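You operate a simulated robot arm through the tools that you are given. There is no shell and no other tool.

You run a simulated two-armed robot. Do the job below in one go: nothing can be reset, and whatever is moved stays where it is left.

## Task
Pick up the green brush with one hand, pass it to the other hand and put it on the top of the plant table.

It is judged by the outcome, as a careful person would: the job done as asked, and still so three seconds after it is handed in. It fails if anything else is knocked over, pushed out of place, dropped, spilled or broken.

## Robot
Two 7-joint arms with two-finger parallel grippers on one trunk, on a base that moves. Base frame: it is fixed to the floor where the robot stands at the start and does not move with it; the origin is under the middle of the robot, x ahead of it, y to its left, z up; the surface under the hand at the start is at about z = 88. Units: cm, rad, N and s.
The left shoulder is at the start at [2, 11.3, 127.2], the right one opposite. With the tool pointing down near the work surface each hand reaches from about 20 to 60 cm from the robot's upright axis, wherever it stands, measured 20 degrees to its own side. Places, roughly: green brush (4x4x12 cm) [50, 0, 90]; top of the plant table [0, 290, 70]. Payload 1.57 kg a hand.
The tool frame of a hand sits at the grasp point between the pads (the TCP): z along the fingers, y along the line on which they close. The tips reach 3 cm beyond it. The gripper opens to 8 cm. The fingers are 1.7 cm wide and 1.2 cm thick; the gripper's body (4 by 8.2 cm) begins 8 cm behind the TCP.
Orientation is told as [roll, pitch, yaw] about the base's x, y, z axes, in that order, counted from this pose: with the fingers straight down and closing along the base's y, the tool's x points along the base's -x, its y along +y and its z along -z.

## Interface
- The arms move only by the tool step_arm. It takes "left_series", "right_series" or both (then of equal length, played together; a hand with none holds still); each is a list of rows, each an object of numbers (a shift or turn left out is 0, a gripper value left out holds the last): "tx", "ty", "tz": the shift along the tool's x, y, z in cm; "ax", "ay", "az": the turn, a rotation vector about the tool's x, y, z in rad; "grip": the opening in per cent of the stroke, from 0 (shut) to 100 (fully open). In form: [{"tx": .., "ty": .., "tz": .., "ax": .., "ay": .., "az": .., "grip": ..}, ...]. A call has 1 to 20 rows; each row is the pose to reach, as a shift and turn from the pose commanded when the call began, along the tool's axes at that moment. Each row takes 0.2 s and may step no farther than 5 cm and 0.15 rad from the row before; otherwise, or with a gripper value out of range, the whole call is refused. Where a pose cannot be reached the arm comes as near as it can. A force on the tool above 40 N (or 10 N above the force at the start of the call, whichever is more), or a blocked arm, ends the call early, and 0.2 s more pass. Each finger travels about 4.5 cm/s and halts on what it meets, pressing with about 43 N; the grip force reading is that of the motor and also rises with nothing between the fingers. The clock runs only during rows and for 0.2 s after the last one: add rows that repeat a pose to give the fingers time. It gives the time, the measured TCP pose, the force on the tool (base axes), the opening and the grip force at its end, in the units of the frame above (readings bear some noise), with the torque about the TCP (base axes, N m) and any sound that the robot's microphone picked up, and new pictures: "show" is both (left out), scene, wrist or none (wrist: the cameras of the hands that moved).
- Cameras (640 x 400 px; columns grow to the right, rows downward): "scene" is now at [8.04, 1.89, 139.71]; the picture's right is [0.10, -1.00, 0.00], its down [-0.61, -0.06, -0.79] and it looks along [0.78, 0.08, -0.62] (base axes); focal length 249 px, centre (320, 200). "left" rides on the left gripper at [7.2, 0.7, -12.2] in its tool frame; the picture's right is [-0.09, 1.00, 0.00], its down [-0.84, -0.08, -0.54] and it looks along [-0.54, -0.05, 0.84] (tool axes); focal length 238 px, centre (320, 200). "right" rides on the right gripper at [7.2, -0.6, -12.2] in its tool frame; the picture's right is [0.09, 1.00, 0.00], its down [-0.84, 0.08, -0.54] and it looks along [-0.54, 0.05, 0.84] (tool axes); focal length 238 px, centre (320, 200). There is no depth. A picture from a camera that has moved, and an enlarged one, comes with that camera's place and axes in the base frame and with its lens. The place of the scene camera against the robot may be out by one fixed shift of up to 2.5 cm in any direction.
- move_column(by): moves the trunk up (or, below 0, down) by that many cm; the arms and the scene camera ride with it, the base frame stays. It gives what a move gives, with no picture.
- steer(legs): drives the robot by 1 to 6 legs, each [ahead, left, turn to the left] in cm, cm and rad, along the robot's own axes; the way and the turn of a leg run together, so that a leg with both is an arc; at most 150 cm and 3.142 rad a leg. The arms and the cameras ride along, it lands a little off, and it stops where it bumps. It gives what a move gives, and a new picture of the scene camera.
- turn_head(pan, tilt): turns the head with the scene camera to pan (to the left, within 1.396 rad either way) and tilt (down, from -0.506 to 1.204), counted from straight ahead of the robot. It gives what a move gives, and a new picture of the scene camera.
- inspect(camera, box): a new picture of the part [left, top, right, bottom] of that camera's present view, enlarged. It takes no simulated time.
- finish_job(): hands the job in; it is judged then, once.

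Nothing tells you exact positions but the pictures and the camera data. Unless the task says otherwise, let go and move clear before handing in.

The tools are called after "Call:" as a command line: name --argument value ..., lists and objects as JSON in quotes. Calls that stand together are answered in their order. step_arm: Moves the arms, as the interface text tells. Its arguments: {"type":"object","properties":{"left_series":{"type":"array","items":{"type":"object","properties":{"tx":{"type":"number"},"ty":{"type":"number"},"tz":{"type":"number"},"ax":{"type":"number"},"ay":{"type":"number"},"az":{"type":"number"},"grip":{"type":"number"}}}},"right_series":{"type":"array","items":{"type":"object","properties":{"tx":{"type":"number"},"ty":{"type":"number"},"tz":{"type":"number"},"ax":{"type":"number"},"ay":{"type":"number"},"az":{"type":"number"},"grip":{"type":"number"}}}},"show":{"type":"string","enum":["both","scene","wrist","none"]}},"required":[]} The other tools are called the same way: move_column (by) moves the trunk up or down; steer (legs) drives the base; turn_head (pan, tilt) turns the head that bears the scene camera; inspect (camera, box) takes an enlarged picture of a part of a camera's view; finish_job () hands the job in.

At the start:

```text
time_s: 0.0
left_tcp_pos: [43.83, 14.67, 117.13]
left_tcp_rot: [0.0, 0.0, 0.001]
left_wrist_force: [-1.1, -1.2, -0.1]
left_moment: [-0.04, 0.01, 0.01]
left_grip_width: 7.98
left_grasp_force: 0.1
right_tcp_pos: [42.09, -16.66, 118.54]
right_tcp_rot: [-0.001, -0.001, -0.001]
right_wrist_force: [1.3, 0.2, 0.7]
right_moment: [-0.02, 0.01, -0.01]
right_grip_width: 7.99
right_grasp_force: 0.0
trunk travel left (down, up): [-32.5, 24.5]
robot x, y, heading: [-0.03, -0.01, -0.0]
head pan, tilt (commanded): [0.096, 0.665]
```

scene: 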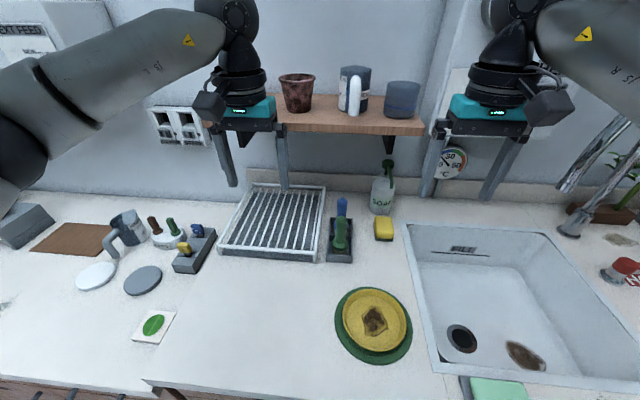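
right: 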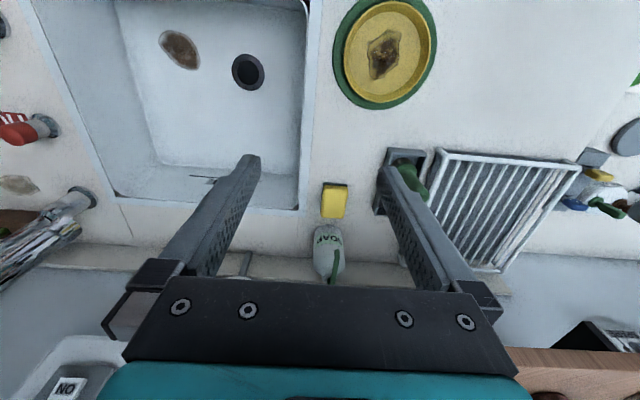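
left: 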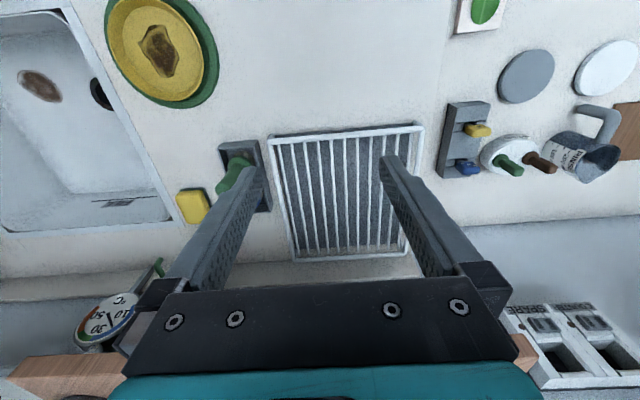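

The green brush seems to stand in a dark holder next to the drying rack, with a blue brush behind it. I'll look closer before moving anything.

Call:
inspect --camera "scene" --box '[290, 150, 430, 280]'

Call:
inspect --camera "right" --box '[340, 120, 480, 240]'

Call:
inspect --camera "left" --box '[180, 120, 320, 240]'

Call:
inspect --camera "scene" --box '[80, 190, 240, 350]'

```text
3.08 times, centred on (360, 215) of scene
camera zoom: at [8.04, 1.89, 139.71], right [0.1, -1.0, 0.0], down [-0.61, -0.06, -0.79], along [0.78, 0.08, -0.62], focal length 767 px, centre (197, 154)
```

zoom: 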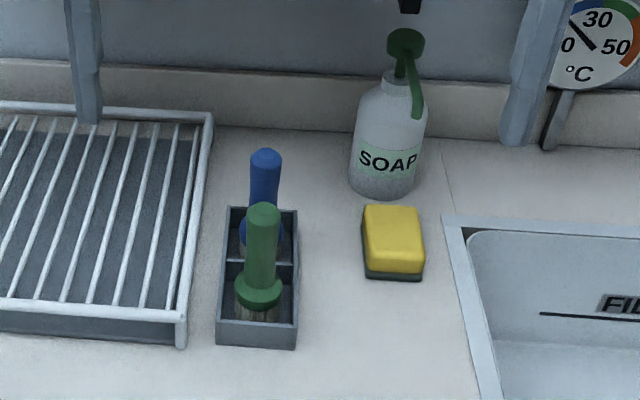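

```text
3.33 times, centred on (410, 180) of right
camera zoom: at [34.88, -17.38, 130.72], right [-0.09, 1.0, 0.0], down [0.84, 0.08, 0.54], along [0.54, 0.05, -0.84], focal length 794 px, centre (20, 267)
```

zoom: 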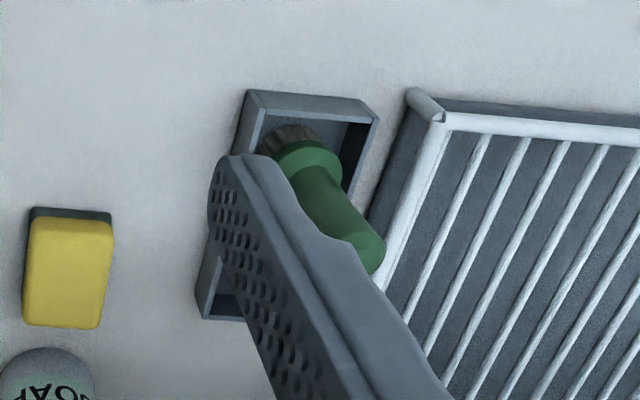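

```text
3.33 times, centred on (250, 180) of left
camera zoom: at [36.75, 15.32, 129.33], right [0.09, 1.0, 0.0], down [0.84, -0.08, 0.54], along [0.54, -0.05, -0.84], focal length 794 px, centre (553, 267)
```

zoom: 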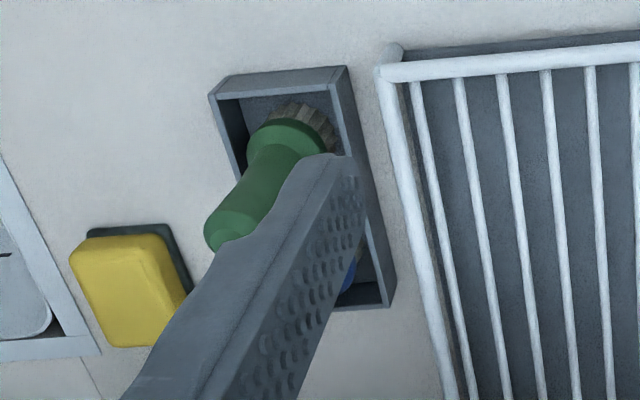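

```text
2.50 times, centred on (160, 270) of scene
camera zoom: at [8.04, 1.89, 139.71], right [0.1, -1.0, 0.0], down [-0.61, -0.06, -0.79], along [0.78, 0.08, -0.62], focal length 623 px, centre (720, 25)
```

zoom: 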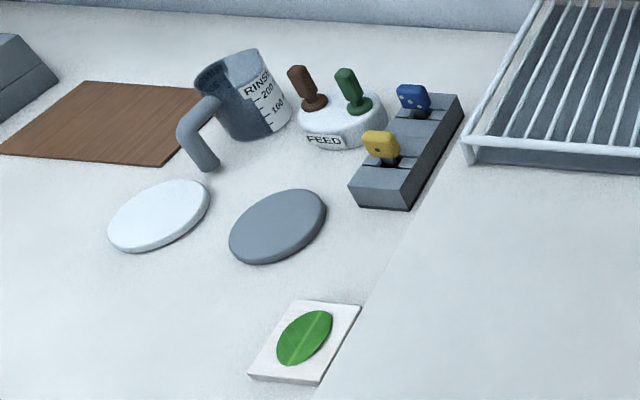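

The green brush stands upright in the front slot of the dark holder. From the two wrist views I put its axis at about x=52.3, y=0, with the top near z=100. Before grasping it, I'll look left towards the plant table.

Call:
turn_head --pan 1.39 --tilt 0.3

```text
time_s: 1.5
left_tcp_pos: [43.95, 14.57, 117.13]
left_tcp_rot: [-0.002, 0.001, -0.001]
left_wrist_force: [0.8, 0.7, 0.8]
left_moment: [0.02, 0.02, 0.02]
left_grip_width: 8.0
left_grasp_force: 0.1
right_tcp_pos: [42.04, -16.66, 118.58]
right_tcp_rot: [0.0, 0.0, 0.0]
right_wrist_force: [0.4, 0.7, 0.3]
right_moment: [0.0, 0.02, 0.03]
right_grip_width: 8.0
right_grasp_force: 0.2
trunk travel left (down, up): [-32.5, 24.5]
robot x, y, heading: [-0.18, -0.05, 0.002]
head pan, tilt (commanded): [1.389, 0.3]
camera scene: at [1.14, 10.24, 143.02], right [0.98, -0.18, 0.0], down [-0.05, -0.29, -0.96], along [0.17, 0.94, -0.3], focal length 249 px, centre (320, 200)
```

scene: 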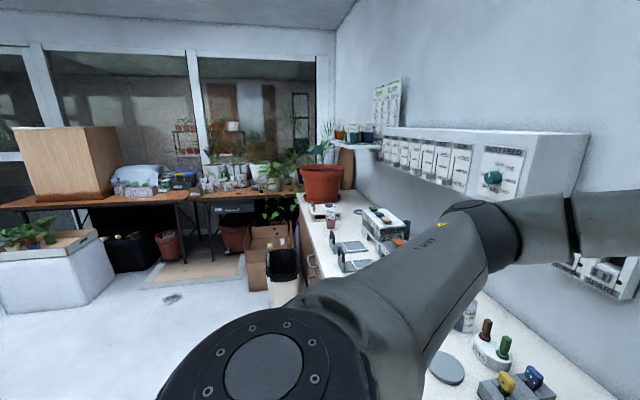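

Call:
inspect --camera "scene" --box '[90, 120, 350, 310]'

Call:
inspect --camera "scene" --box '[180, 140, 310, 230]'

```text
2.11 times, centred on (220, 215) of scene
camera zoom: at [1.14, 10.24, 143.02], right [0.98, -0.18, 0.0], down [-0.05, -0.29, -0.96], along [0.17, 0.94, -0.3], focal length 525 px, centre (530, 168)
```

zoom: 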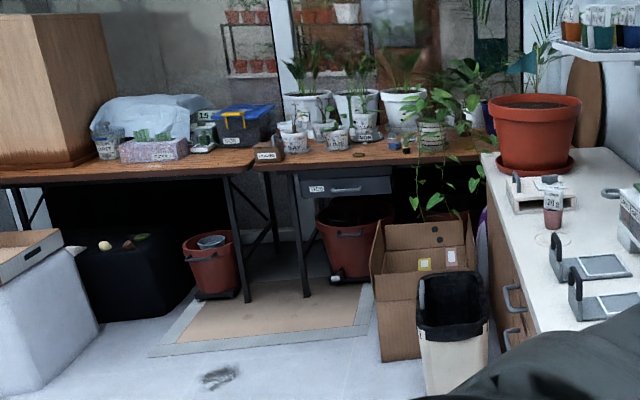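

```text
4.44 times, centred on (245, 185) of scene
camera zoom: at [1.14, 10.24, 143.02], right [0.98, -0.18, 0.0], down [-0.05, -0.29, -0.96], along [0.17, 0.94, -0.3], focal length 1107 px, centre (653, 267)
```

zoom: 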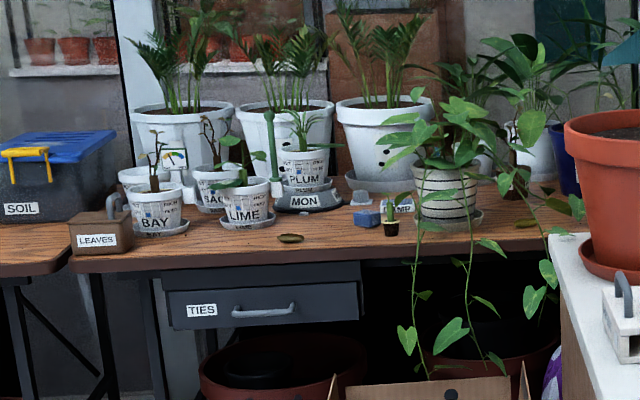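

The plant table is the wooden one with potted plants, its front edge at about y=261. There's free surface along the front, around x=-60 to -45. The plan is to take the brush with the left hand from above by the top of its handle, pass it to the right hand, then drive over and stand it on the table.

First I'll bring the left hand over the brush.

Call:
turn_head --pan 0.0 --tilt 0.75

Call:
step_arm --left_series '[{"tx": -1, "ty": -1.8, "tz": 0, "grip": 70}, {"tx": -2, "ty": -3.6, "tz": 0.5}, {"tx": -3, "ty": -5.4, "tz": 1}, {"tx": -4, "ty": -7.2, "tz": 1.5}, {"tx": -5, "ty": -9, "tz": 2}, {"tx": -6, "ty": -10.8, "tz": 3}, {"tx": -7.2, "ty": -12.6, "tz": 4}, {"tx": -8.4, "ty": -14.6, "tz": 5}, {"tx": -8.4, "ty": -14.6, "tz": 6}, {"tx": -8.4, "ty": -14.6, "tz": 7}]' --right_series '[{"ty": -1}, {"ty": -2}, {"ty": -3}, {"ty": -4}, {"ty": -5}, {"ty": -6}, {"ty": -6}, {"ty": -6}, {"ty": -6}, {"ty": -6}]'

```text
time_s: 3.0
left_tcp_pos: [43.86, 14.75, 117.14]
left_tcp_rot: [0.0, 0.001, 0.0]
left_wrist_force: [-0.5, 0.6, -0.4]
left_moment: [0.0, 0.01, 0.02]
left_grip_width: 8.0
left_grasp_force: 0.0
right_tcp_pos: [42.14, -16.78, 118.48]
right_tcp_rot: [0.0, 0.001, 0.001]
right_wrist_force: [0.2, -0.7, 0.3]
right_moment: [0.0, -0.02, 0.02]
right_grip_width: 7.99
right_grasp_force: 0.0
trunk travel left (down, up): [-32.5, 24.5]
robot x, y, heading: [-0.06, 0.06, 0.004]
head pan, tilt (commanded): [0.0, 0.75]
camera scene: at [7.74, 1.07, 138.98], right [0.0, -1.0, 0.0], down [-0.68, 0.0, -0.73], along [0.73, 0.0, -0.68], focal length 249 px, centre (320, 200)
```

scene: 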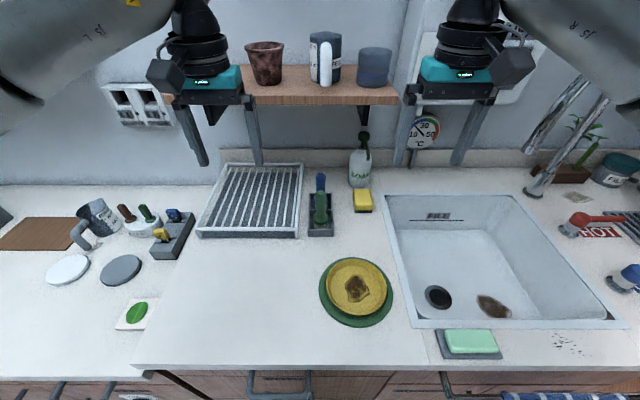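

```text
time_s: 5.2
left_tcp_pos: [52.34, 0.14, 110.07]
left_tcp_rot: [-0.001, -0.002, 0.001]
left_wrist_force: [1.1, 0.2, -0.2]
left_moment: [0.03, 0.0, 0.0]
left_grip_width: 5.63
left_grasp_force: 0.0
right_tcp_pos: [42.27, -22.72, 118.43]
right_tcp_rot: [0.001, 0.001, 0.0]
right_wrist_force: [0.9, 0.1, -0.3]
right_moment: [0.0, 0.01, -0.01]
right_grip_width: 7.99
right_grasp_force: 0.0
trunk travel left (down, up): [-32.5, 24.5]
robot x, y, heading: [0.04, 0.34, 0.002]
head pan, tilt (commanded): [0.0, 0.75]
camera scene: at [7.74, 1.04, 138.98], right [0.0, -1.0, 0.0], down [-0.68, 0.0, -0.73], along [0.73, 0.0, -0.68], focal length 249 px, centre (320, 200)
camera right: at [34.97, -23.43, 130.63], right [-0.09, 1.0, 0.0], down [0.84, 0.08, 0.54], along [0.54, 0.05, -0.84], focal length 238 px, centre (320, 200)
camera left: at [45.26, 0.7, 122.2], right [0.09, 1.0, 0.0], down [0.84, -0.08, 0.54], along [0.54, -0.05, -0.84], focal length 238 px, centre (320, 200)
```

scene: 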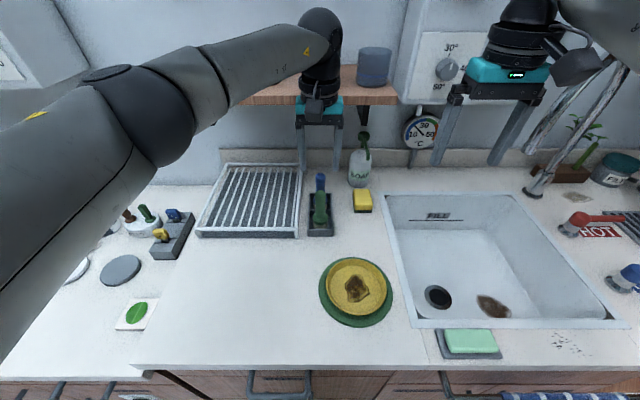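
right: 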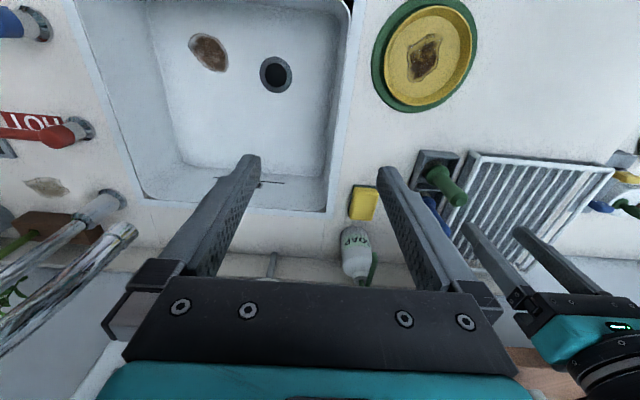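
left: 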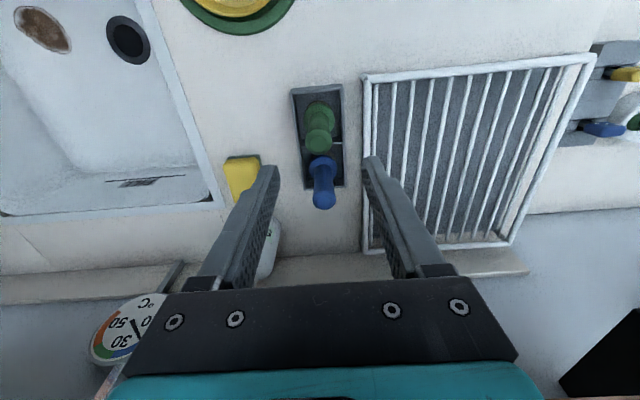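

Call:
inspect --camera "left" --box '[260, 70, 400, 220]'

Call:
inspect --camera "right" --box '[390, 130, 530, 250]'

```text
2.67 times, centred on (330, 145) of left
camera zoom: at [45.26, 0.7, 122.2], right [0.09, 1.0, 0.0], down [0.84, -0.08, 0.54], along [0.54, -0.05, -0.84], focal length 636 px, centre (293, 347)
```

zoom: 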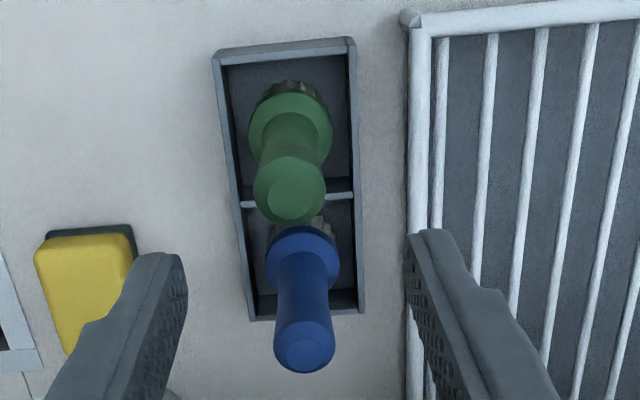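

```text
3.33 times, centred on (460, 190) of right
camera zoom: at [34.97, -23.43, 130.63], right [-0.09, 1.0, 0.0], down [0.84, 0.08, 0.54], along [0.54, 0.05, -0.84], focal length 794 px, centre (-147, 233)
```

zoom: 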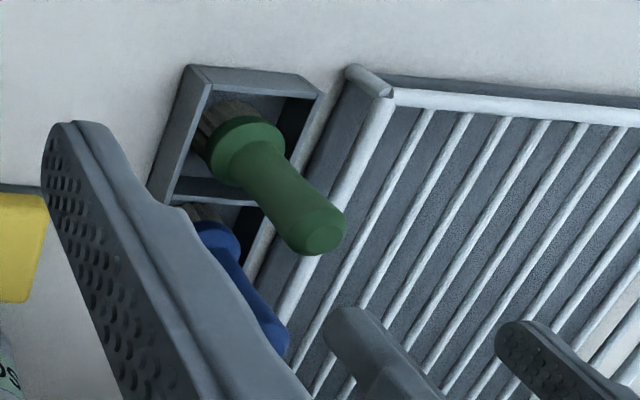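

The brush axis refines to about (52.6, -0.1), with the top near z=100.3 and the handle about 2.8 cm wide at its head. I'll lower the left hand straight down to grip the top 3 cm, then close.

Call:
step_arm --left_series '[{"tx": -0.3, "ty": -0.25, "tz": 1.5}, {"tx": -0.3, "ty": -0.25, "tz": 3}, {"tx": -0.3, "ty": -0.25, "tz": 4.5}, {"tx": -0.3, "ty": -0.25, "tz": 6}, {"tx": -0.3, "ty": -0.25, "tz": 7}, {"tx": -0.3, "ty": -0.25, "tz": 8}, {"tx": -0.3, "ty": -0.25, "tz": 9}, {"tx": -0.3, "ty": -0.25, "tz": 10}, {"tx": -0.3, "ty": -0.25, "tz": 10}]'

```text
time_s: 7.2
left_tcp_pos: [52.53, -0.34, 100.02]
left_tcp_rot: [0.001, 0.001, -0.001]
left_wrist_force: [-0.1, 0.4, 0.6]
left_moment: [0.0, 0.03, 0.02]
left_grip_width: 5.63
left_grasp_force: 0.0
right_tcp_pos: [42.34, -22.7, 118.43]
right_tcp_rot: [0.0, -0.001, 0.001]
right_wrist_force: [0.3, 0.3, -0.3]
right_moment: [0.01, -0.04, -0.01]
right_grip_width: 8.02
right_grasp_force: 0.0
trunk travel left (down, up): [-32.5, 24.5]
robot x, y, heading: [0.33, -0.12, -0.002]
head pan, tilt (commanded): [0.0, 0.75]
camera scene: at [7.73, 1.06, 138.98], right [0.0, -1.0, 0.0], down [-0.68, 0.0, -0.73], along [0.73, 0.0, -0.68], focal length 249 px, centre (320, 200)
camera left: at [45.38, 0.36, 112.38], right [0.09, 1.0, 0.0], down [0.84, -0.08, 0.54], along [0.54, -0.05, -0.84], focal length 238 px, centre (320, 200)
```

scene: 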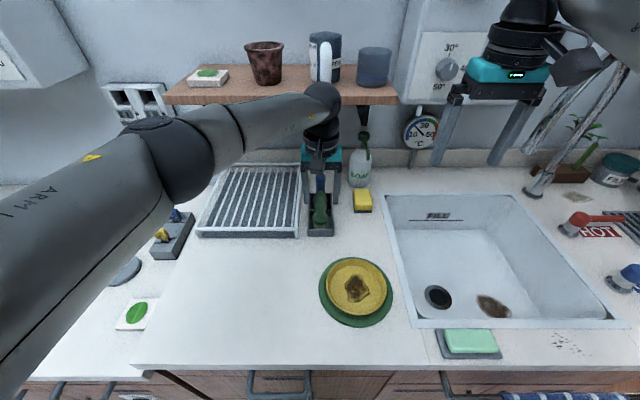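
left: 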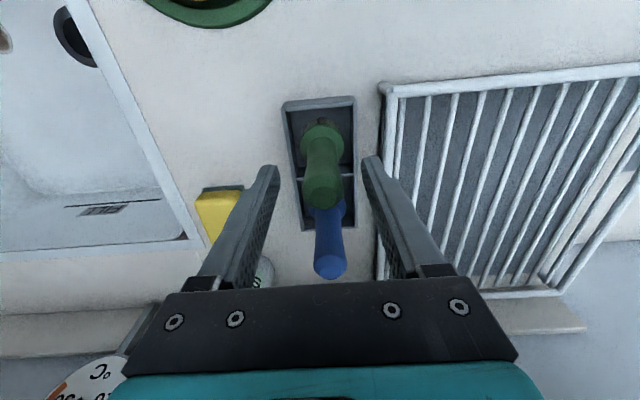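

The handle sits centred between the fingers. Closing now, then a small test lift.

Call:
step_arm --left_series '[{"grip": 40}, {"grip": 20}, {"grip": 0}, {"grip": 0}, {"grip": 0}, {"grip": 0}, {"grip": 0}]' --show "wrist"

```text
time_s: 8.8
left_tcp_pos: [52.48, -0.37, 100.2]
left_tcp_rot: [0.0, -0.001, 0.001]
left_wrist_force: [-0.7, 0.3, 1.3]
left_moment: [-0.05, 0.02, -0.01]
left_grip_width: 2.33
left_grasp_force: 36.1
right_tcp_pos: [42.18, -22.82, 118.41]
right_tcp_rot: [0.002, 0.0, 0.001]
right_wrist_force: [-0.5, 0.2, 0.1]
right_moment: [0.0, 0.02, -0.02]
right_grip_width: 7.97
right_grasp_force: 0.1
trunk travel left (down, up): [-32.5, 24.5]
robot x, y, heading: [0.11, -0.04, -0.0]
head pan, tilt (commanded): [0.0, 0.75]
camera left: at [45.39, 0.36, 112.4], right [0.09, 1.0, 0.0], down [0.84, -0.08, 0.54], along [0.54, -0.05, -0.84], focal length 238 px, centre (320, 200)
```

left: 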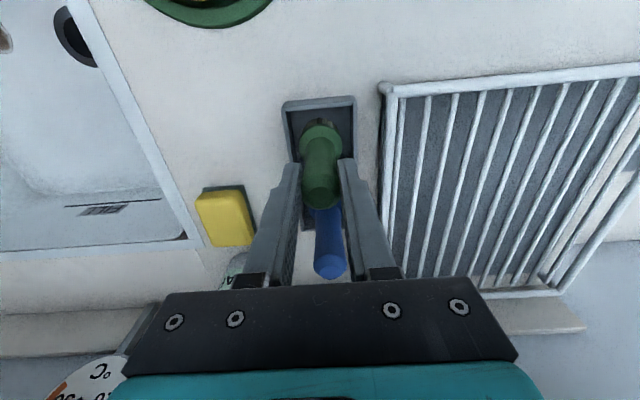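

The gripper holds at 2.33 cm with 36 N. I'll lift slowly straight up out of the holder.

Call:
step_arm --left_series '[{"tz": -0.7}, {"tz": -1.4}, {"tz": -2.1}, {"tz": -2.8}, {"tz": -3.5}, {"tz": -4.5}, {"tz": -5.5}, {"tz": -6.5}, {"tz": -7.5}, {"tz": -9}, {"tz": -10.5}, {"tz": -12}]'

```text
time_s: 11.4
left_tcp_pos: [52.69, -0.15, 112.01]
left_tcp_rot: [-0.001, 0.001, 0.0]
left_wrist_force: [0.4, 0.2, -1.3]
left_moment: [-0.04, 0.0, 0.02]
left_grip_width: 2.34
left_grasp_force: 35.6
right_tcp_pos: [42.3, -22.89, 118.36]
right_tcp_rot: [0.0, -0.001, 0.001]
right_wrist_force: [-0.4, 0.5, -0.1]
right_moment: [0.0, 0.02, -0.01]
right_grip_width: 8.01
right_grasp_force: 0.1
trunk travel left (down, up): [-32.5, 24.5]
robot x, y, heading: [0.17, 0.07, 0.0]
head pan, tilt (commanded): [0.0, 0.75]
camera scene: at [7.73, 1.06, 138.98], right [0.0, -1.0, 0.0], down [-0.68, 0.0, -0.73], along [0.73, 0.0, -0.68], focal length 249 px, centre (320, 200)
camera left: at [45.56, 0.48, 124.36], right [0.09, 1.0, 0.0], down [0.84, -0.08, 0.54], along [0.54, -0.05, -0.84], focal length 238 px, centre (320, 200)
```

scene: 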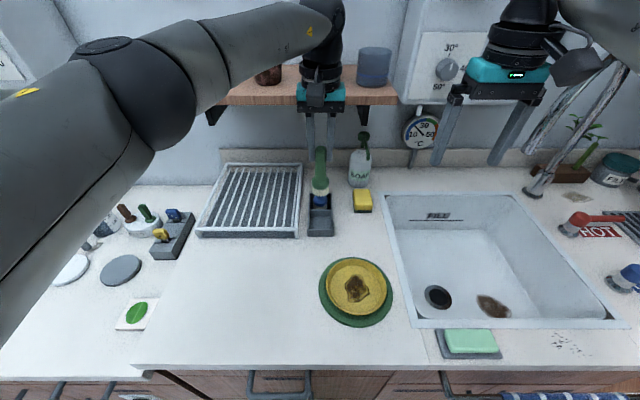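
left: 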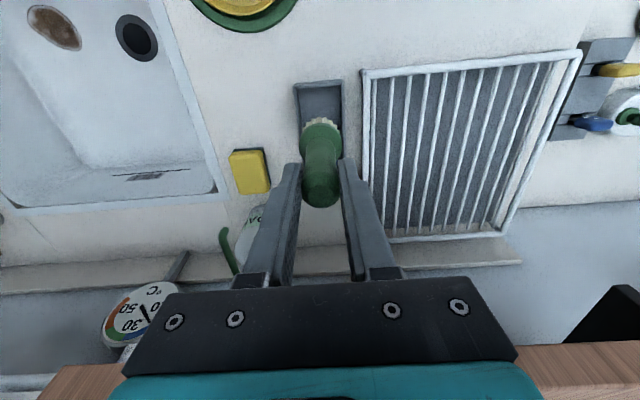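

The brush is out of the holder and held steady. I'll bring it up and back toward the robot, clear of the shelf and holder, for the handover.

Call:
step_arm --left_series '[{"tz": -1}, {"tz": -2}, {"tz": -3.2}, {"tx": 1, "tz": -4.4}, {"tx": 2.2, "tz": -5.6}, {"tx": 3.4, "ty": 0.3, "tz": -6}, {"tx": 4.6, "ty": 0.6, "tz": -6}, {"tx": 5.8, "ty": 0.9, "tz": -6}, {"tx": 7, "ty": 1.2, "tz": -6}, {"tx": 8.2, "ty": 1.5, "tz": -6}, {"tx": 9.4, "ty": 1.8, "tz": -6}, {"tx": 10.4, "ty": 2.0, "tz": -6}, {"tx": 10.4, "ty": 2.0, "tz": -6}]'

```text
time_s: 14.2
left_tcp_pos: [42.2, 1.81, 118.17]
left_tcp_rot: [0.0, 0.0, -0.001]
left_wrist_force: [-0.3, 0.3, -0.7]
left_moment: [0.01, 0.01, -0.02]
left_grip_width: 2.34
left_grasp_force: 35.8
right_tcp_pos: [42.28, -22.62, 118.54]
right_tcp_rot: [0.0, -0.001, 0.0]
right_wrist_force: [0.6, -0.1, 0.0]
right_moment: [0.01, 0.0, 0.01]
right_grip_width: 8.01
right_grasp_force: 0.1
trunk travel left (down, up): [-32.5, 24.5]
robot x, y, heading: [-0.03, 0.19, 0.0]
head pan, tilt (commanded): [0.0, 0.75]
camera scene: at [7.75, 1.06, 138.98], right [0.0, -1.0, 0.0], down [-0.68, 0.0, -0.73], along [0.73, 0.0, -0.68], focal length 249 px, centre (320, 200)
camera left: at [35.07, 2.38, 130.38], right [0.09, 1.0, 0.0], down [0.84, -0.08, 0.54], along [0.54, -0.05, -0.84], focal length 238 px, centre (320, 200)
```

scene: 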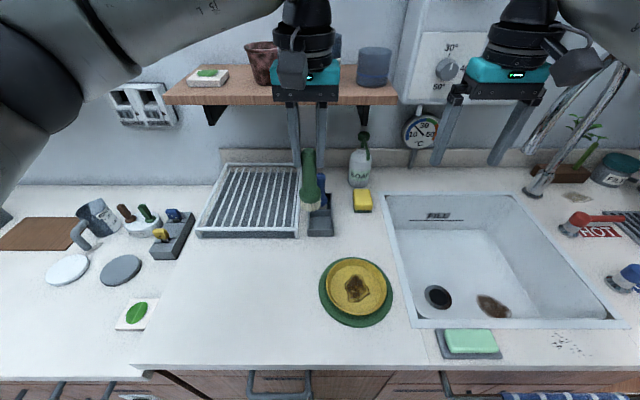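
left: 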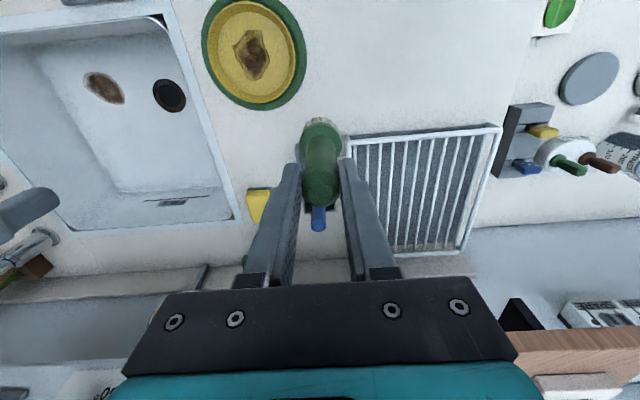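

The brush is held vertically at about (42.2, 1.8), with the free handle between z=110.5 and 115. I'll turn the right hand, well away to the side, so its fingers point forward-left and about 35° below horizontal.

Call:
step_arm --right_series '[{"tx": 0.1, "ty": 0.2, "tz": -0.2, "ax": -0.0418, "ay": -0.0724, "az": -0.0802}, {"tx": 0.2, "ty": 0.4, "tz": -0.4, "ax": -0.0835, "ay": -0.1447, "az": -0.1604}, {"tx": 0.3, "ty": 0.6, "tz": -0.6, "ax": -0.1253, "ay": -0.2171, "az": -0.2407}, {"tx": 0.4, "ty": 0.8, "tz": -0.8, "ax": -0.1671, "ay": -0.2894, "az": -0.3209}, {"tx": 0.5, "ty": 1.0, "tz": -1.0, "ax": -0.2088, "ay": -0.3618, "az": -0.4011}, {"tx": 0.6, "ty": 1.2, "tz": -1.2, "ax": -0.2506, "ay": -0.4341, "az": -0.4813}, {"tx": 0.7, "ty": 1.4, "tz": -1.4, "ax": -0.2924, "ay": -0.5065, "az": -0.5615}, {"tx": 0.8, "ty": 1.6, "tz": -1.6, "ax": -0.3341, "ay": -0.5788, "az": -0.6417}, {"tx": 0.9, "ty": 1.8, "tz": -1.8, "ax": -0.3759, "ay": -0.6512, "az": -0.722}, {"tx": 1.0, "ty": 2.0, "tz": -2.0, "ax": -0.4177, "ay": -0.7235, "az": -0.8022}, {"tx": 1.1, "ty": 2.2, "tz": -2.2, "ax": -0.4594, "ay": -0.7959, "az": -0.8824}, {"tx": 1.2, "ty": 2.4, "tz": -2.4, "ax": -0.5012, "ay": -0.8682, "az": -0.9626}, {"tx": 1.2, "ty": 2.4, "tz": -2.4, "ax": -0.5012, "ay": -0.8682, "az": -0.9626}]'

```text
time_s: 17.0
left_tcp_pos: [42.13, 1.75, 118.28]
left_tcp_rot: [0.0, 0.0, 0.0]
left_wrist_force: [0.4, 0.2, -1.2]
left_moment: [0.02, -0.03, 0.02]
left_grip_width: 2.33
left_grasp_force: 35.6
right_tcp_pos: [30.93, -17.09, 127.92]
right_tcp_rot: [-0.002, -0.96, 1.047]
right_wrist_force: [0.1, 0.0, 0.1]
right_moment: [0.02, -0.03, 0.0]
right_grip_width: 8.0
right_grasp_force: 0.0
right hand out of reach, approached as far as the arm can: row 8, 9, 10, 11, 12, 13
trunk travel left (down, up): [-32.5, 24.5]
robot x, y, heading: [-0.05, -0.16, -0.002]
head pan, tilt (commanded): [0.0, 0.75]
camera scene: at [7.65, 0.97, 138.99], right [0.0, -1.0, 0.0], down [-0.68, 0.0, -0.73], along [0.73, 0.0, -0.68], focal length 249 px, centre (320, 200)
camera right: at [24.31, -29.6, 129.05], right [-0.89, 0.45, -0.08], down [-0.05, 0.07, 1.0], along [0.46, 0.89, -0.04], focal length 238 px, centre (320, 200)
```

scene: 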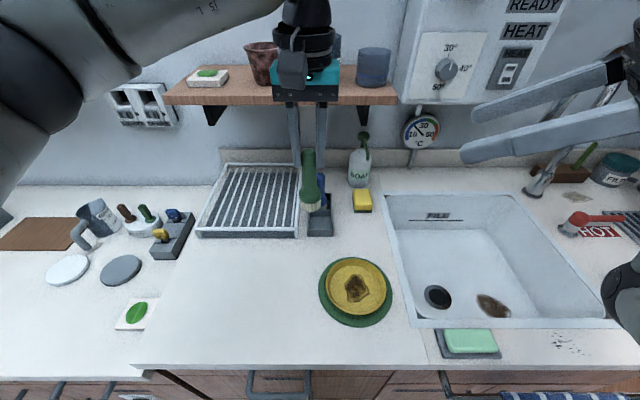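
right: 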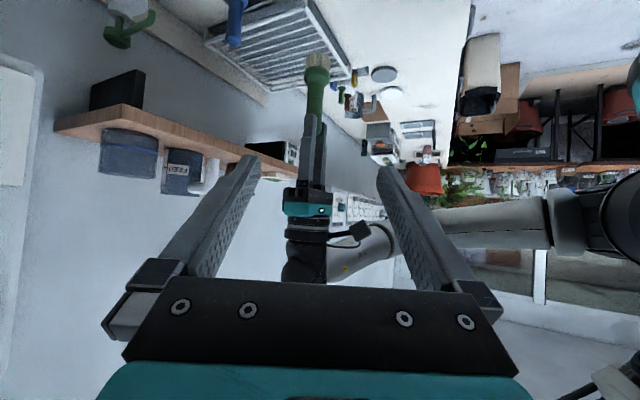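

The right hand reached the orientation, but the position came out short, at (30.9, -17.1, 127.9). I'll try a small move toward the centre to see how the arm behaves from here.

Call:
step_arm --right_series '[{"tz": 0.5}, {"tz": 1.0}]' --show "none"

```text
time_s: 17.6
left_tcp_pos: [42.22, 1.84, 118.31]
left_tcp_rot: [0.0, 0.0, 0.001]
left_wrist_force: [-0.8, -0.3, 0.6]
left_moment: [0.01, 0.02, 0.02]
left_grip_width: 2.35
left_grasp_force: 35.9
right_tcp_pos: [31.69, -16.07, 127.7]
right_tcp_rot: [0.001, -0.958, 1.044]
right_wrist_force: [0.6, -0.2, 0.2]
right_moment: [0.0, 0.01, 0.01]
right_grip_width: 8.01
right_grasp_force: 0.1
trunk travel left (down, up): [-32.5, 24.5]
robot x, y, heading: [0.13, 0.38, 0.0]
head pan, tilt (commanded): [0.0, 0.75]
```

The arm now follows commands along the tool axis, and the line from here runs almost straight at the handle. I'll advance partway and check.

Call:
step_arm --right_series '[{"tz": 1.0}, {"tz": 2.0}, {"tz": 3.0}, {"tz": 4.0}, {"tz": 5.0}, {"tz": 6.0}]'

```text
time_s: 19.0
left_tcp_pos: [42.14, 1.77, 118.21]
left_tcp_rot: [0.001, 0.0, 0.0]
left_wrist_force: [0.5, 0.7, -1.2]
left_moment: [-0.03, 0.02, 0.0]
left_grip_width: 2.32
left_grasp_force: 35.9
right_tcp_pos: [32.23, -13.18, 125.39]
right_tcp_rot: [0.01, -0.958, 1.039]
right_wrist_force: [0.4, -1.0, 0.0]
right_moment: [0.0, -0.01, 0.02]
right_grip_width: 8.02
right_grasp_force: 0.0
right hand out of reach, approached as far as the arm can: row 1, 2, 3, 4, 5, 6
trunk travel left (down, up): [-32.5, 24.5]
robot x, y, heading: [-0.04, 0.16, -0.004]
head pan, tilt (commanded): [0.0, 0.75]
camera scene: at [7.74, 1.03, 138.98], right [0.0, -1.0, 0.0], down [-0.68, 0.0, -0.73], along [0.73, 0.0, -0.68], focal length 249 px, centre (320, 200)
camera right: at [25.54, -25.8, 126.4], right [-0.89, 0.45, -0.07], down [-0.04, 0.07, 1.0], along [0.46, 0.89, -0.04], focal length 238 px, centre (320, 200)
```

scene: 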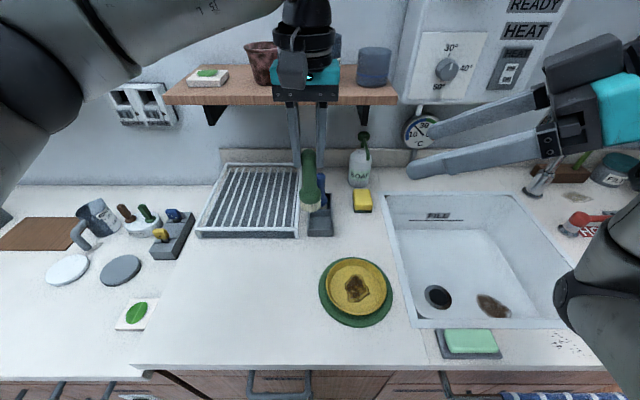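
right: 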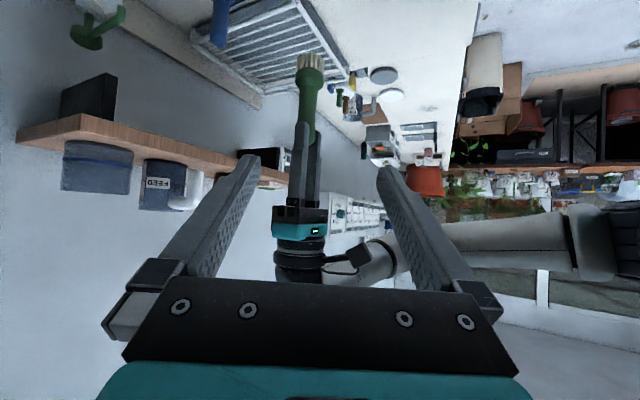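

At this yaw the right wrist runs out of range. I'll check where the right arm and elbow are before choosing a better handover geometry, probably backed away from the counter for free space.

Call:
turn_head --pan -0.9 --tilt 0.75

```text
time_s: 20.2
left_tcp_pos: [42.17, 1.85, 118.23]
left_tcp_rot: [0.0, 0.0, 0.001]
left_wrist_force: [0.2, -0.3, -0.4]
left_moment: [-0.02, 0.02, 0.0]
left_grip_width: 2.34
left_grasp_force: 35.6
right_tcp_pos: [32.27, -13.23, 125.3]
right_tcp_rot: [0.008, -0.958, 1.04]
right_wrist_force: [-0.3, 0.5, 0.0]
right_moment: [0.03, -0.01, -0.02]
right_grip_width: 8.02
right_grasp_force: 0.0
trunk travel left (down, up): [-32.5, 24.5]
robot x, y, heading: [0.06, 0.06, -0.003]
head pan, tilt (commanded): [-0.901, 0.75]
camera scene: at [4.61, -5.43, 138.98], right [-0.78, -0.62, 0.0], down [-0.42, 0.53, -0.73], along [0.45, -0.57, -0.68], focal length 249 px, centre (320, 200)
```

scene: 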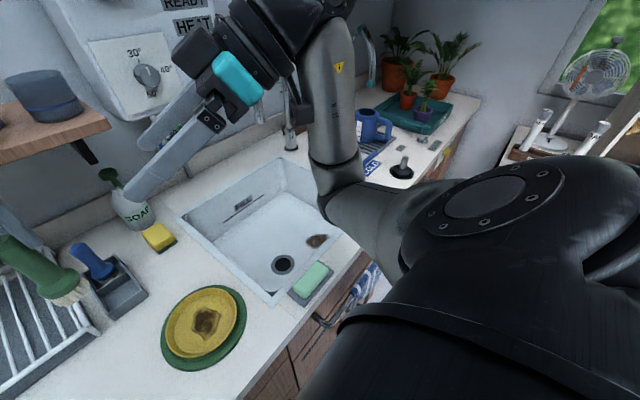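

The right arm is well above the counter with its elbow tucked low. I'll back straight away from the counter so both arms have free room.

Call:
steer --legs '[[-35, 0, 0]]'

```text
time_s: 22.5
left_tcp_pos: [6.18, 1.64, 118.28]
left_tcp_rot: [-0.002, -0.001, -0.007]
left_wrist_force: [0.5, -0.9, -0.9]
left_moment: [-0.02, 0.0, -0.01]
left_grip_width: 2.35
left_grasp_force: 35.5
right_tcp_pos: [-3.91, -13.36, 125.23]
right_tcp_rot: [0.007, -0.957, 1.035]
right_wrist_force: [1.1, 0.8, -0.5]
right_moment: [0.01, -0.02, 0.0]
right_grip_width: 7.97
right_grasp_force: 0.1
trunk travel left (down, up): [-32.5, 24.5]
robot x, y, heading: [-36.14, 0.33, -0.008]
head pan, tilt (commanded): [-0.901, 0.75]
camera scene: at [-31.43, -5.36, 138.99], right [-0.79, -0.62, 0.0], down [-0.42, 0.54, -0.73], along [0.45, -0.58, -0.68], focal length 249 px, centre (320, 200)
```

scene: 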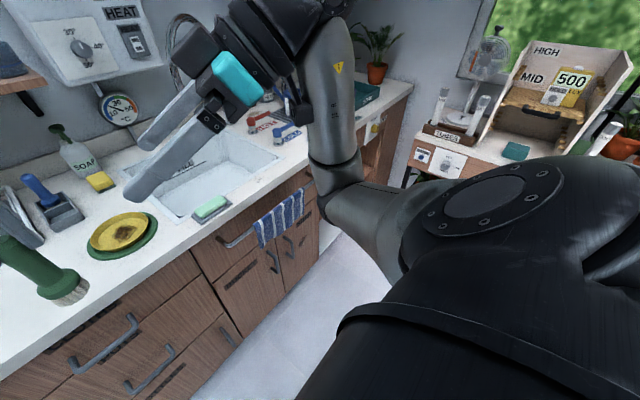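

There's now free space in front, and the brush still hangs vertically. I'll turn the right hand to a smaller yaw, about 0.5 rad, with the same tilt and farther forward.

Call:
step_arm --right_series '[{"tx": 0.04, "ty": -0.9, "tz": 0.6, "ax": 0.055, "az": 0.038}, {"tx": 0.09, "ty": -1.8, "tz": 1.2, "ax": 0.11, "az": 0.077}, {"tx": 0.13, "ty": -2.7, "tz": 1.8, "ax": 0.164, "az": 0.115}, {"tx": 0.17, "ty": -3.6, "tz": 2.4, "ax": 0.219, "az": 0.154}, {"tx": 0.22, "ty": -4.5, "tz": 3.0, "ax": 0.274, "az": 0.192}, {"tx": 0.26, "ty": -5.4, "tz": 3.6, "ax": 0.329, "az": 0.23}, {"tx": 0.3, "ty": -6.3, "tz": 4.2, "ax": 0.383, "az": 0.269}, {"tx": 0.35, "ty": -7.1, "tz": 4.7, "ax": 0.438, "az": 0.307}, {"tx": 0.35, "ty": -7.1, "tz": 4.7, "ax": 0.438, "az": 0.307}]'

Call:
turn_head --pan -0.2 --tilt 0.6

```text
time_s: 24.5
left_tcp_pos: [6.39, 1.61, 118.27]
left_tcp_rot: [0.001, 0.0, -0.008]
left_wrist_force: [0.6, 0.2, -0.9]
left_moment: [0.02, 0.0, 0.0]
left_grip_width: 2.34
left_grasp_force: 35.3
right_tcp_pos: [3.94, -13.8, 122.35]
right_tcp_rot: [0.005, -0.959, 0.499]
right_wrist_force: [-0.2, -0.4, -0.8]
right_moment: [0.02, 0.01, 0.01]
right_grip_width: 8.0
right_grasp_force: 0.1
trunk travel left (down, up): [-32.5, 24.5]
robot x, y, heading: [-35.95, 0.26, -0.005]
head pan, tilt (commanded): [-0.901, 0.75]
camera scene: at [-31.37, -5.36, 138.98], right [-0.79, -0.62, 0.0], down [-0.42, 0.54, -0.73], along [0.45, -0.58, -0.68], focal length 249 px, centre (320, 200)
camera right: at [-8.24, -21.18, 123.5], right [-0.53, 0.85, -0.07], down [0.0, 0.08, 1.0], along [0.85, 0.53, -0.04], focal length 238 px, centre (320, 200)
```

scene: 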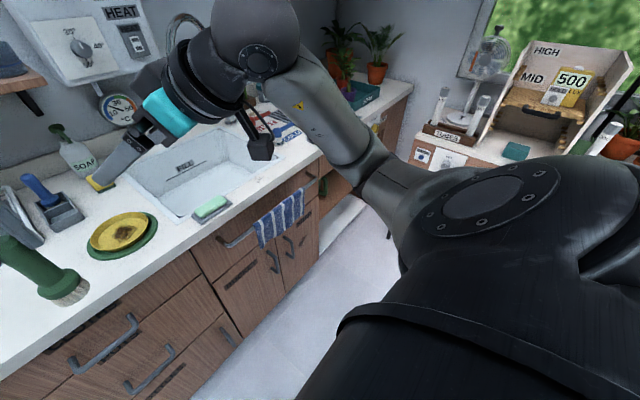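
right: 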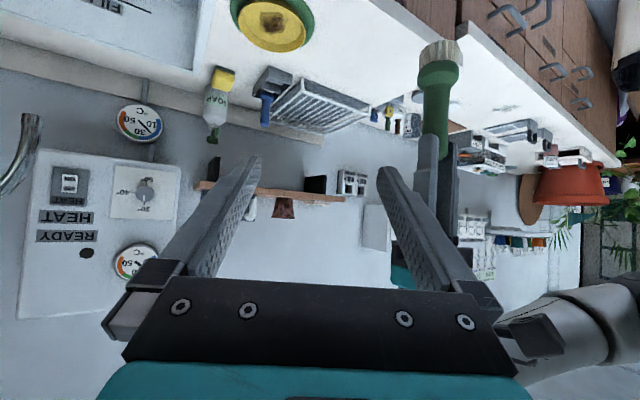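

```text
time_s: 25.6
left_tcp_pos: [6.22, 1.49, 118.32]
left_tcp_rot: [-0.001, 0.0, -0.006]
left_wrist_force: [-1.3, -0.4, 0.0]
left_moment: [0.01, 0.01, -0.02]
left_grip_width: 2.34
left_grasp_force: 35.1
right_tcp_pos: [3.91, -13.68, 122.43]
right_tcp_rot: [0.008, -0.954, 0.499]
right_wrist_force: [0.7, 0.6, -0.4]
right_moment: [-0.04, 0.01, -0.04]
right_grip_width: 8.0
right_grasp_force: 0.1
trunk travel left (down, up): [-32.5, 24.5]
robot x, y, heading: [-35.83, 0.23, -0.007]
head pan, tilt (commanded): [-0.201, 0.6]
camera scene: at [-27.82, -0.66, 140.27], right [-0.21, -0.98, 0.0], down [-0.55, 0.12, -0.82], along [0.81, -0.17, -0.57], focal length 249 px, centre (320, 200)
```

scene: 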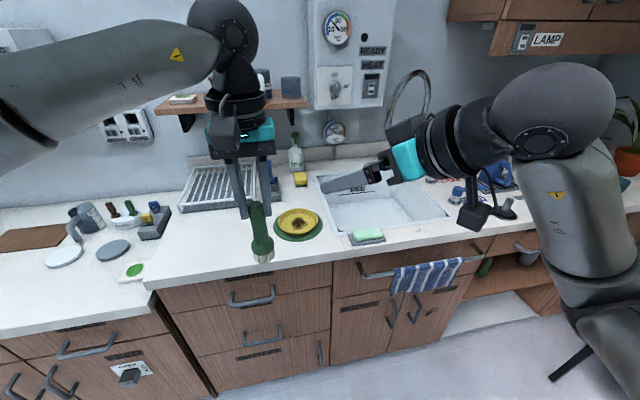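

The right hand now reaches the pose cleanly. I'll look closely at the brush from the right wrist to measure the free handle length.

Call:
inspect --camera "right" --box '[380, 20, 500, 200]'

Call:
inspect --camera "scene" --box '[180, 130, 320, 280]'

```text
2.22 times, centred on (440, 110) of right
camera zoom: at [-8.24, -21.19, 123.5], right [-0.53, 0.85, -0.07], down [0.0, 0.08, 1.0], along [0.85, 0.53, -0.04], focal length 530 px, centre (53, 400)
```

zoom: 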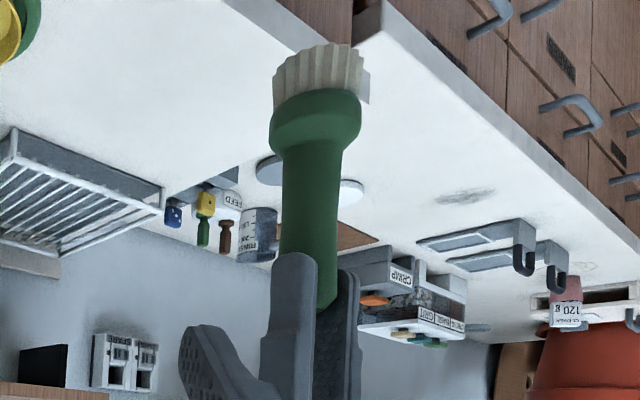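

```text
2.67 times, centred on (250, 205) of scene
camera zoom: at [-27.82, -0.66, 140.27], right [-0.21, -0.98, 0.0], down [-0.55, 0.12, -0.82], along [0.81, -0.17, -0.57], focal length 664 px, centre (507, 187)
```

zoom: 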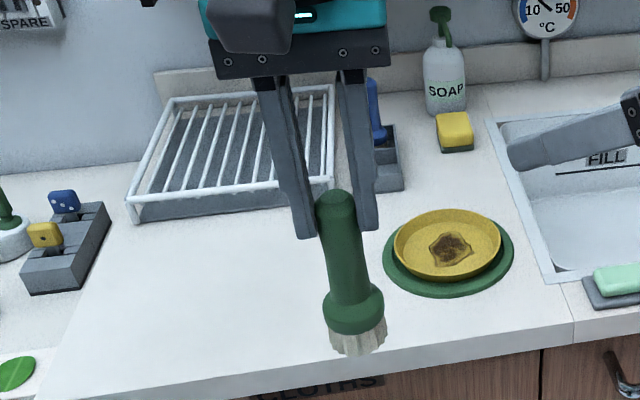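

About 5 cm of handle is free between the left fingertips and the collar, which is enough for the right fingers. I'll move the brush a bit farther forward, then bring the right hand to a stand-off on its approach line.

Call:
step_arm --left_series '[{"tx": -1.1, "ty": -0.3}, {"tx": -2.2, "ty": -0.6}, {"tx": -3.3, "ty": -0.9}, {"tx": -4.4, "ty": -1.2}, {"tx": -5.5, "ty": -1.5}, {"tx": -6.6, "ty": -1.9}, {"tx": -7.7, "ty": -2.2}, {"tx": -8.75, "ty": -2.5}, {"tx": -8.75, "ty": -2.5}]'

```text
time_s: 27.6
left_tcp_pos: [15.06, -0.89, 118.36]
left_tcp_rot: [0.001, 0.001, -0.007]
left_wrist_force: [0.1, -0.4, -0.7]
left_moment: [0.0, -0.04, 0.03]
left_grip_width: 2.33
left_grasp_force: 35.9
right_tcp_pos: [3.87, -13.71, 122.28]
right_tcp_rot: [0.005, -0.954, 0.501]
right_wrist_force: [-0.2, -0.7, -0.6]
right_moment: [-0.02, -0.01, -0.01]
right_grip_width: 8.0
right_grasp_force: 0.1
trunk travel left (down, up): [-32.5, 24.5]
robot x, y, heading: [-35.65, 0.14, -0.003]
head pan, tilt (commanded): [-0.201, 0.6]
camera scene: at [-27.82, -0.63, 140.27], right [-0.21, -0.98, 0.0], down [-0.55, 0.12, -0.83], along [0.81, -0.17, -0.56], focal length 249 px, centre (320, 200)
camera left: at [7.92, -0.25, 130.46], right [0.1, 1.0, 0.0], down [0.84, -0.08, 0.54], along [0.54, -0.05, -0.84], focal length 238 px, centre (320, 200)
```

scene: 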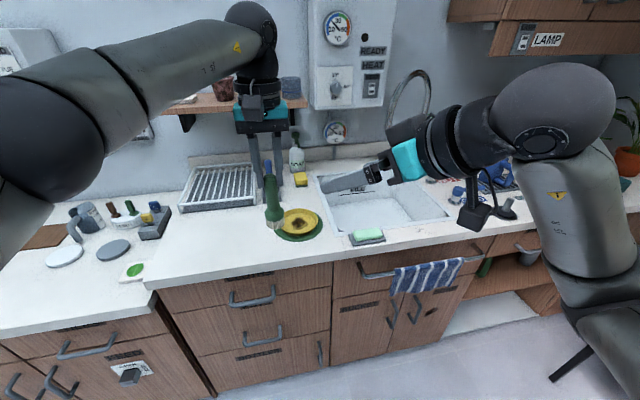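
left: 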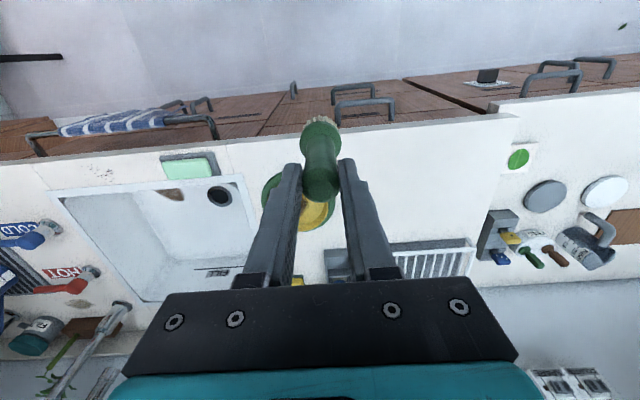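

The brush axis is now at about (15.05, -0.87), and I'll grip it at z≈112.85. I'll move the right hand to a stand-off 12 cm back along its finger line and check alignment from its camera.

Call:
step_arm --right_series '[{"tx": -0.2, "ty": 0.85, "tz": 0.7}, {"tx": -0.4, "ty": 1.7, "tz": 1.4}, {"tx": -0.6, "ty": 2.5, "tz": 2.2}, {"tx": -0.8, "ty": 3.4, "tz": 2.9}, {"tx": -1.0, "ty": 4.2, "tz": 3.6}, {"tx": -1.2, "ty": 5.1, "tz": 4.4}, {"tx": -1.43, "ty": 5.91, "tz": 5.09}, {"tx": -1.43, "ty": 5.91, "tz": 5.09}]'

Call:
inspect --camera "right" --box '[200, 20, 480, 260]'

```text
time_s: 29.4
left_tcp_pos: [15.04, -0.91, 118.29]
left_tcp_rot: [0.002, 0.001, -0.006]
left_wrist_force: [1.2, 0.3, -0.2]
left_moment: [0.05, -0.02, -0.02]
left_grip_width: 2.32
left_grasp_force: 35.5
right_tcp_pos: [5.53, -6.18, 120.63]
right_tcp_rot: [0.006, -0.957, 0.498]
right_wrist_force: [-0.3, 0.2, -0.3]
right_moment: [0.0, 0.02, -0.02]
right_grip_width: 8.03
right_grasp_force: 0.1
trunk travel left (down, up): [-32.5, 24.5]
robot x, y, heading: [-35.73, -0.02, -0.003]
head pan, tilt (commanded): [-0.201, 0.6]
camera scene: at [-27.82, -0.66, 140.27], right [-0.21, -0.98, 0.0], down [-0.55, 0.12, -0.83], along [0.81, -0.17, -0.56], focal length 249 px, centre (320, 200)
camera right: at [-6.59, -13.52, 121.78], right [-0.53, 0.85, -0.07], down [0.0, 0.08, 1.0], along [0.85, 0.53, -0.04], focal length 238 px, centre (320, 200)
```

scene: 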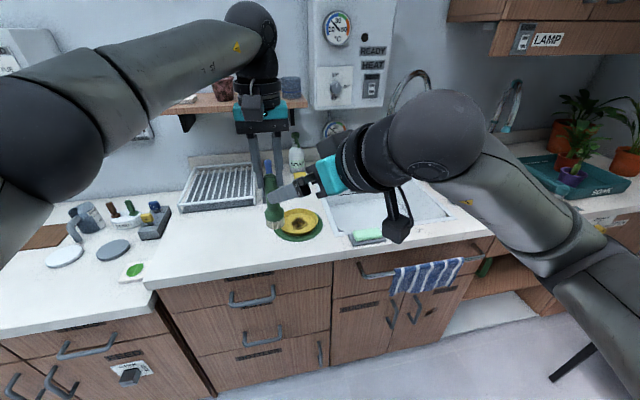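
right: 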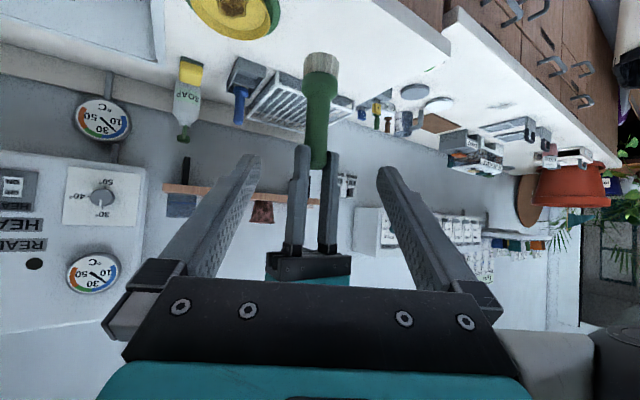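

```text
1.67 times, centred on (340, 140) of right
camera zoom: at [-6.59, -13.52, 121.78], right [-0.53, 0.85, -0.07], down [0.0, 0.08, 1.0], along [0.85, 0.53, -0.04], focal length 397 px, centre (287, 300)
```

zoom: 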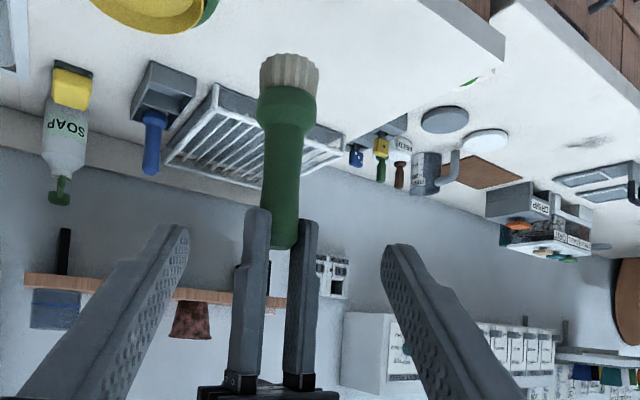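

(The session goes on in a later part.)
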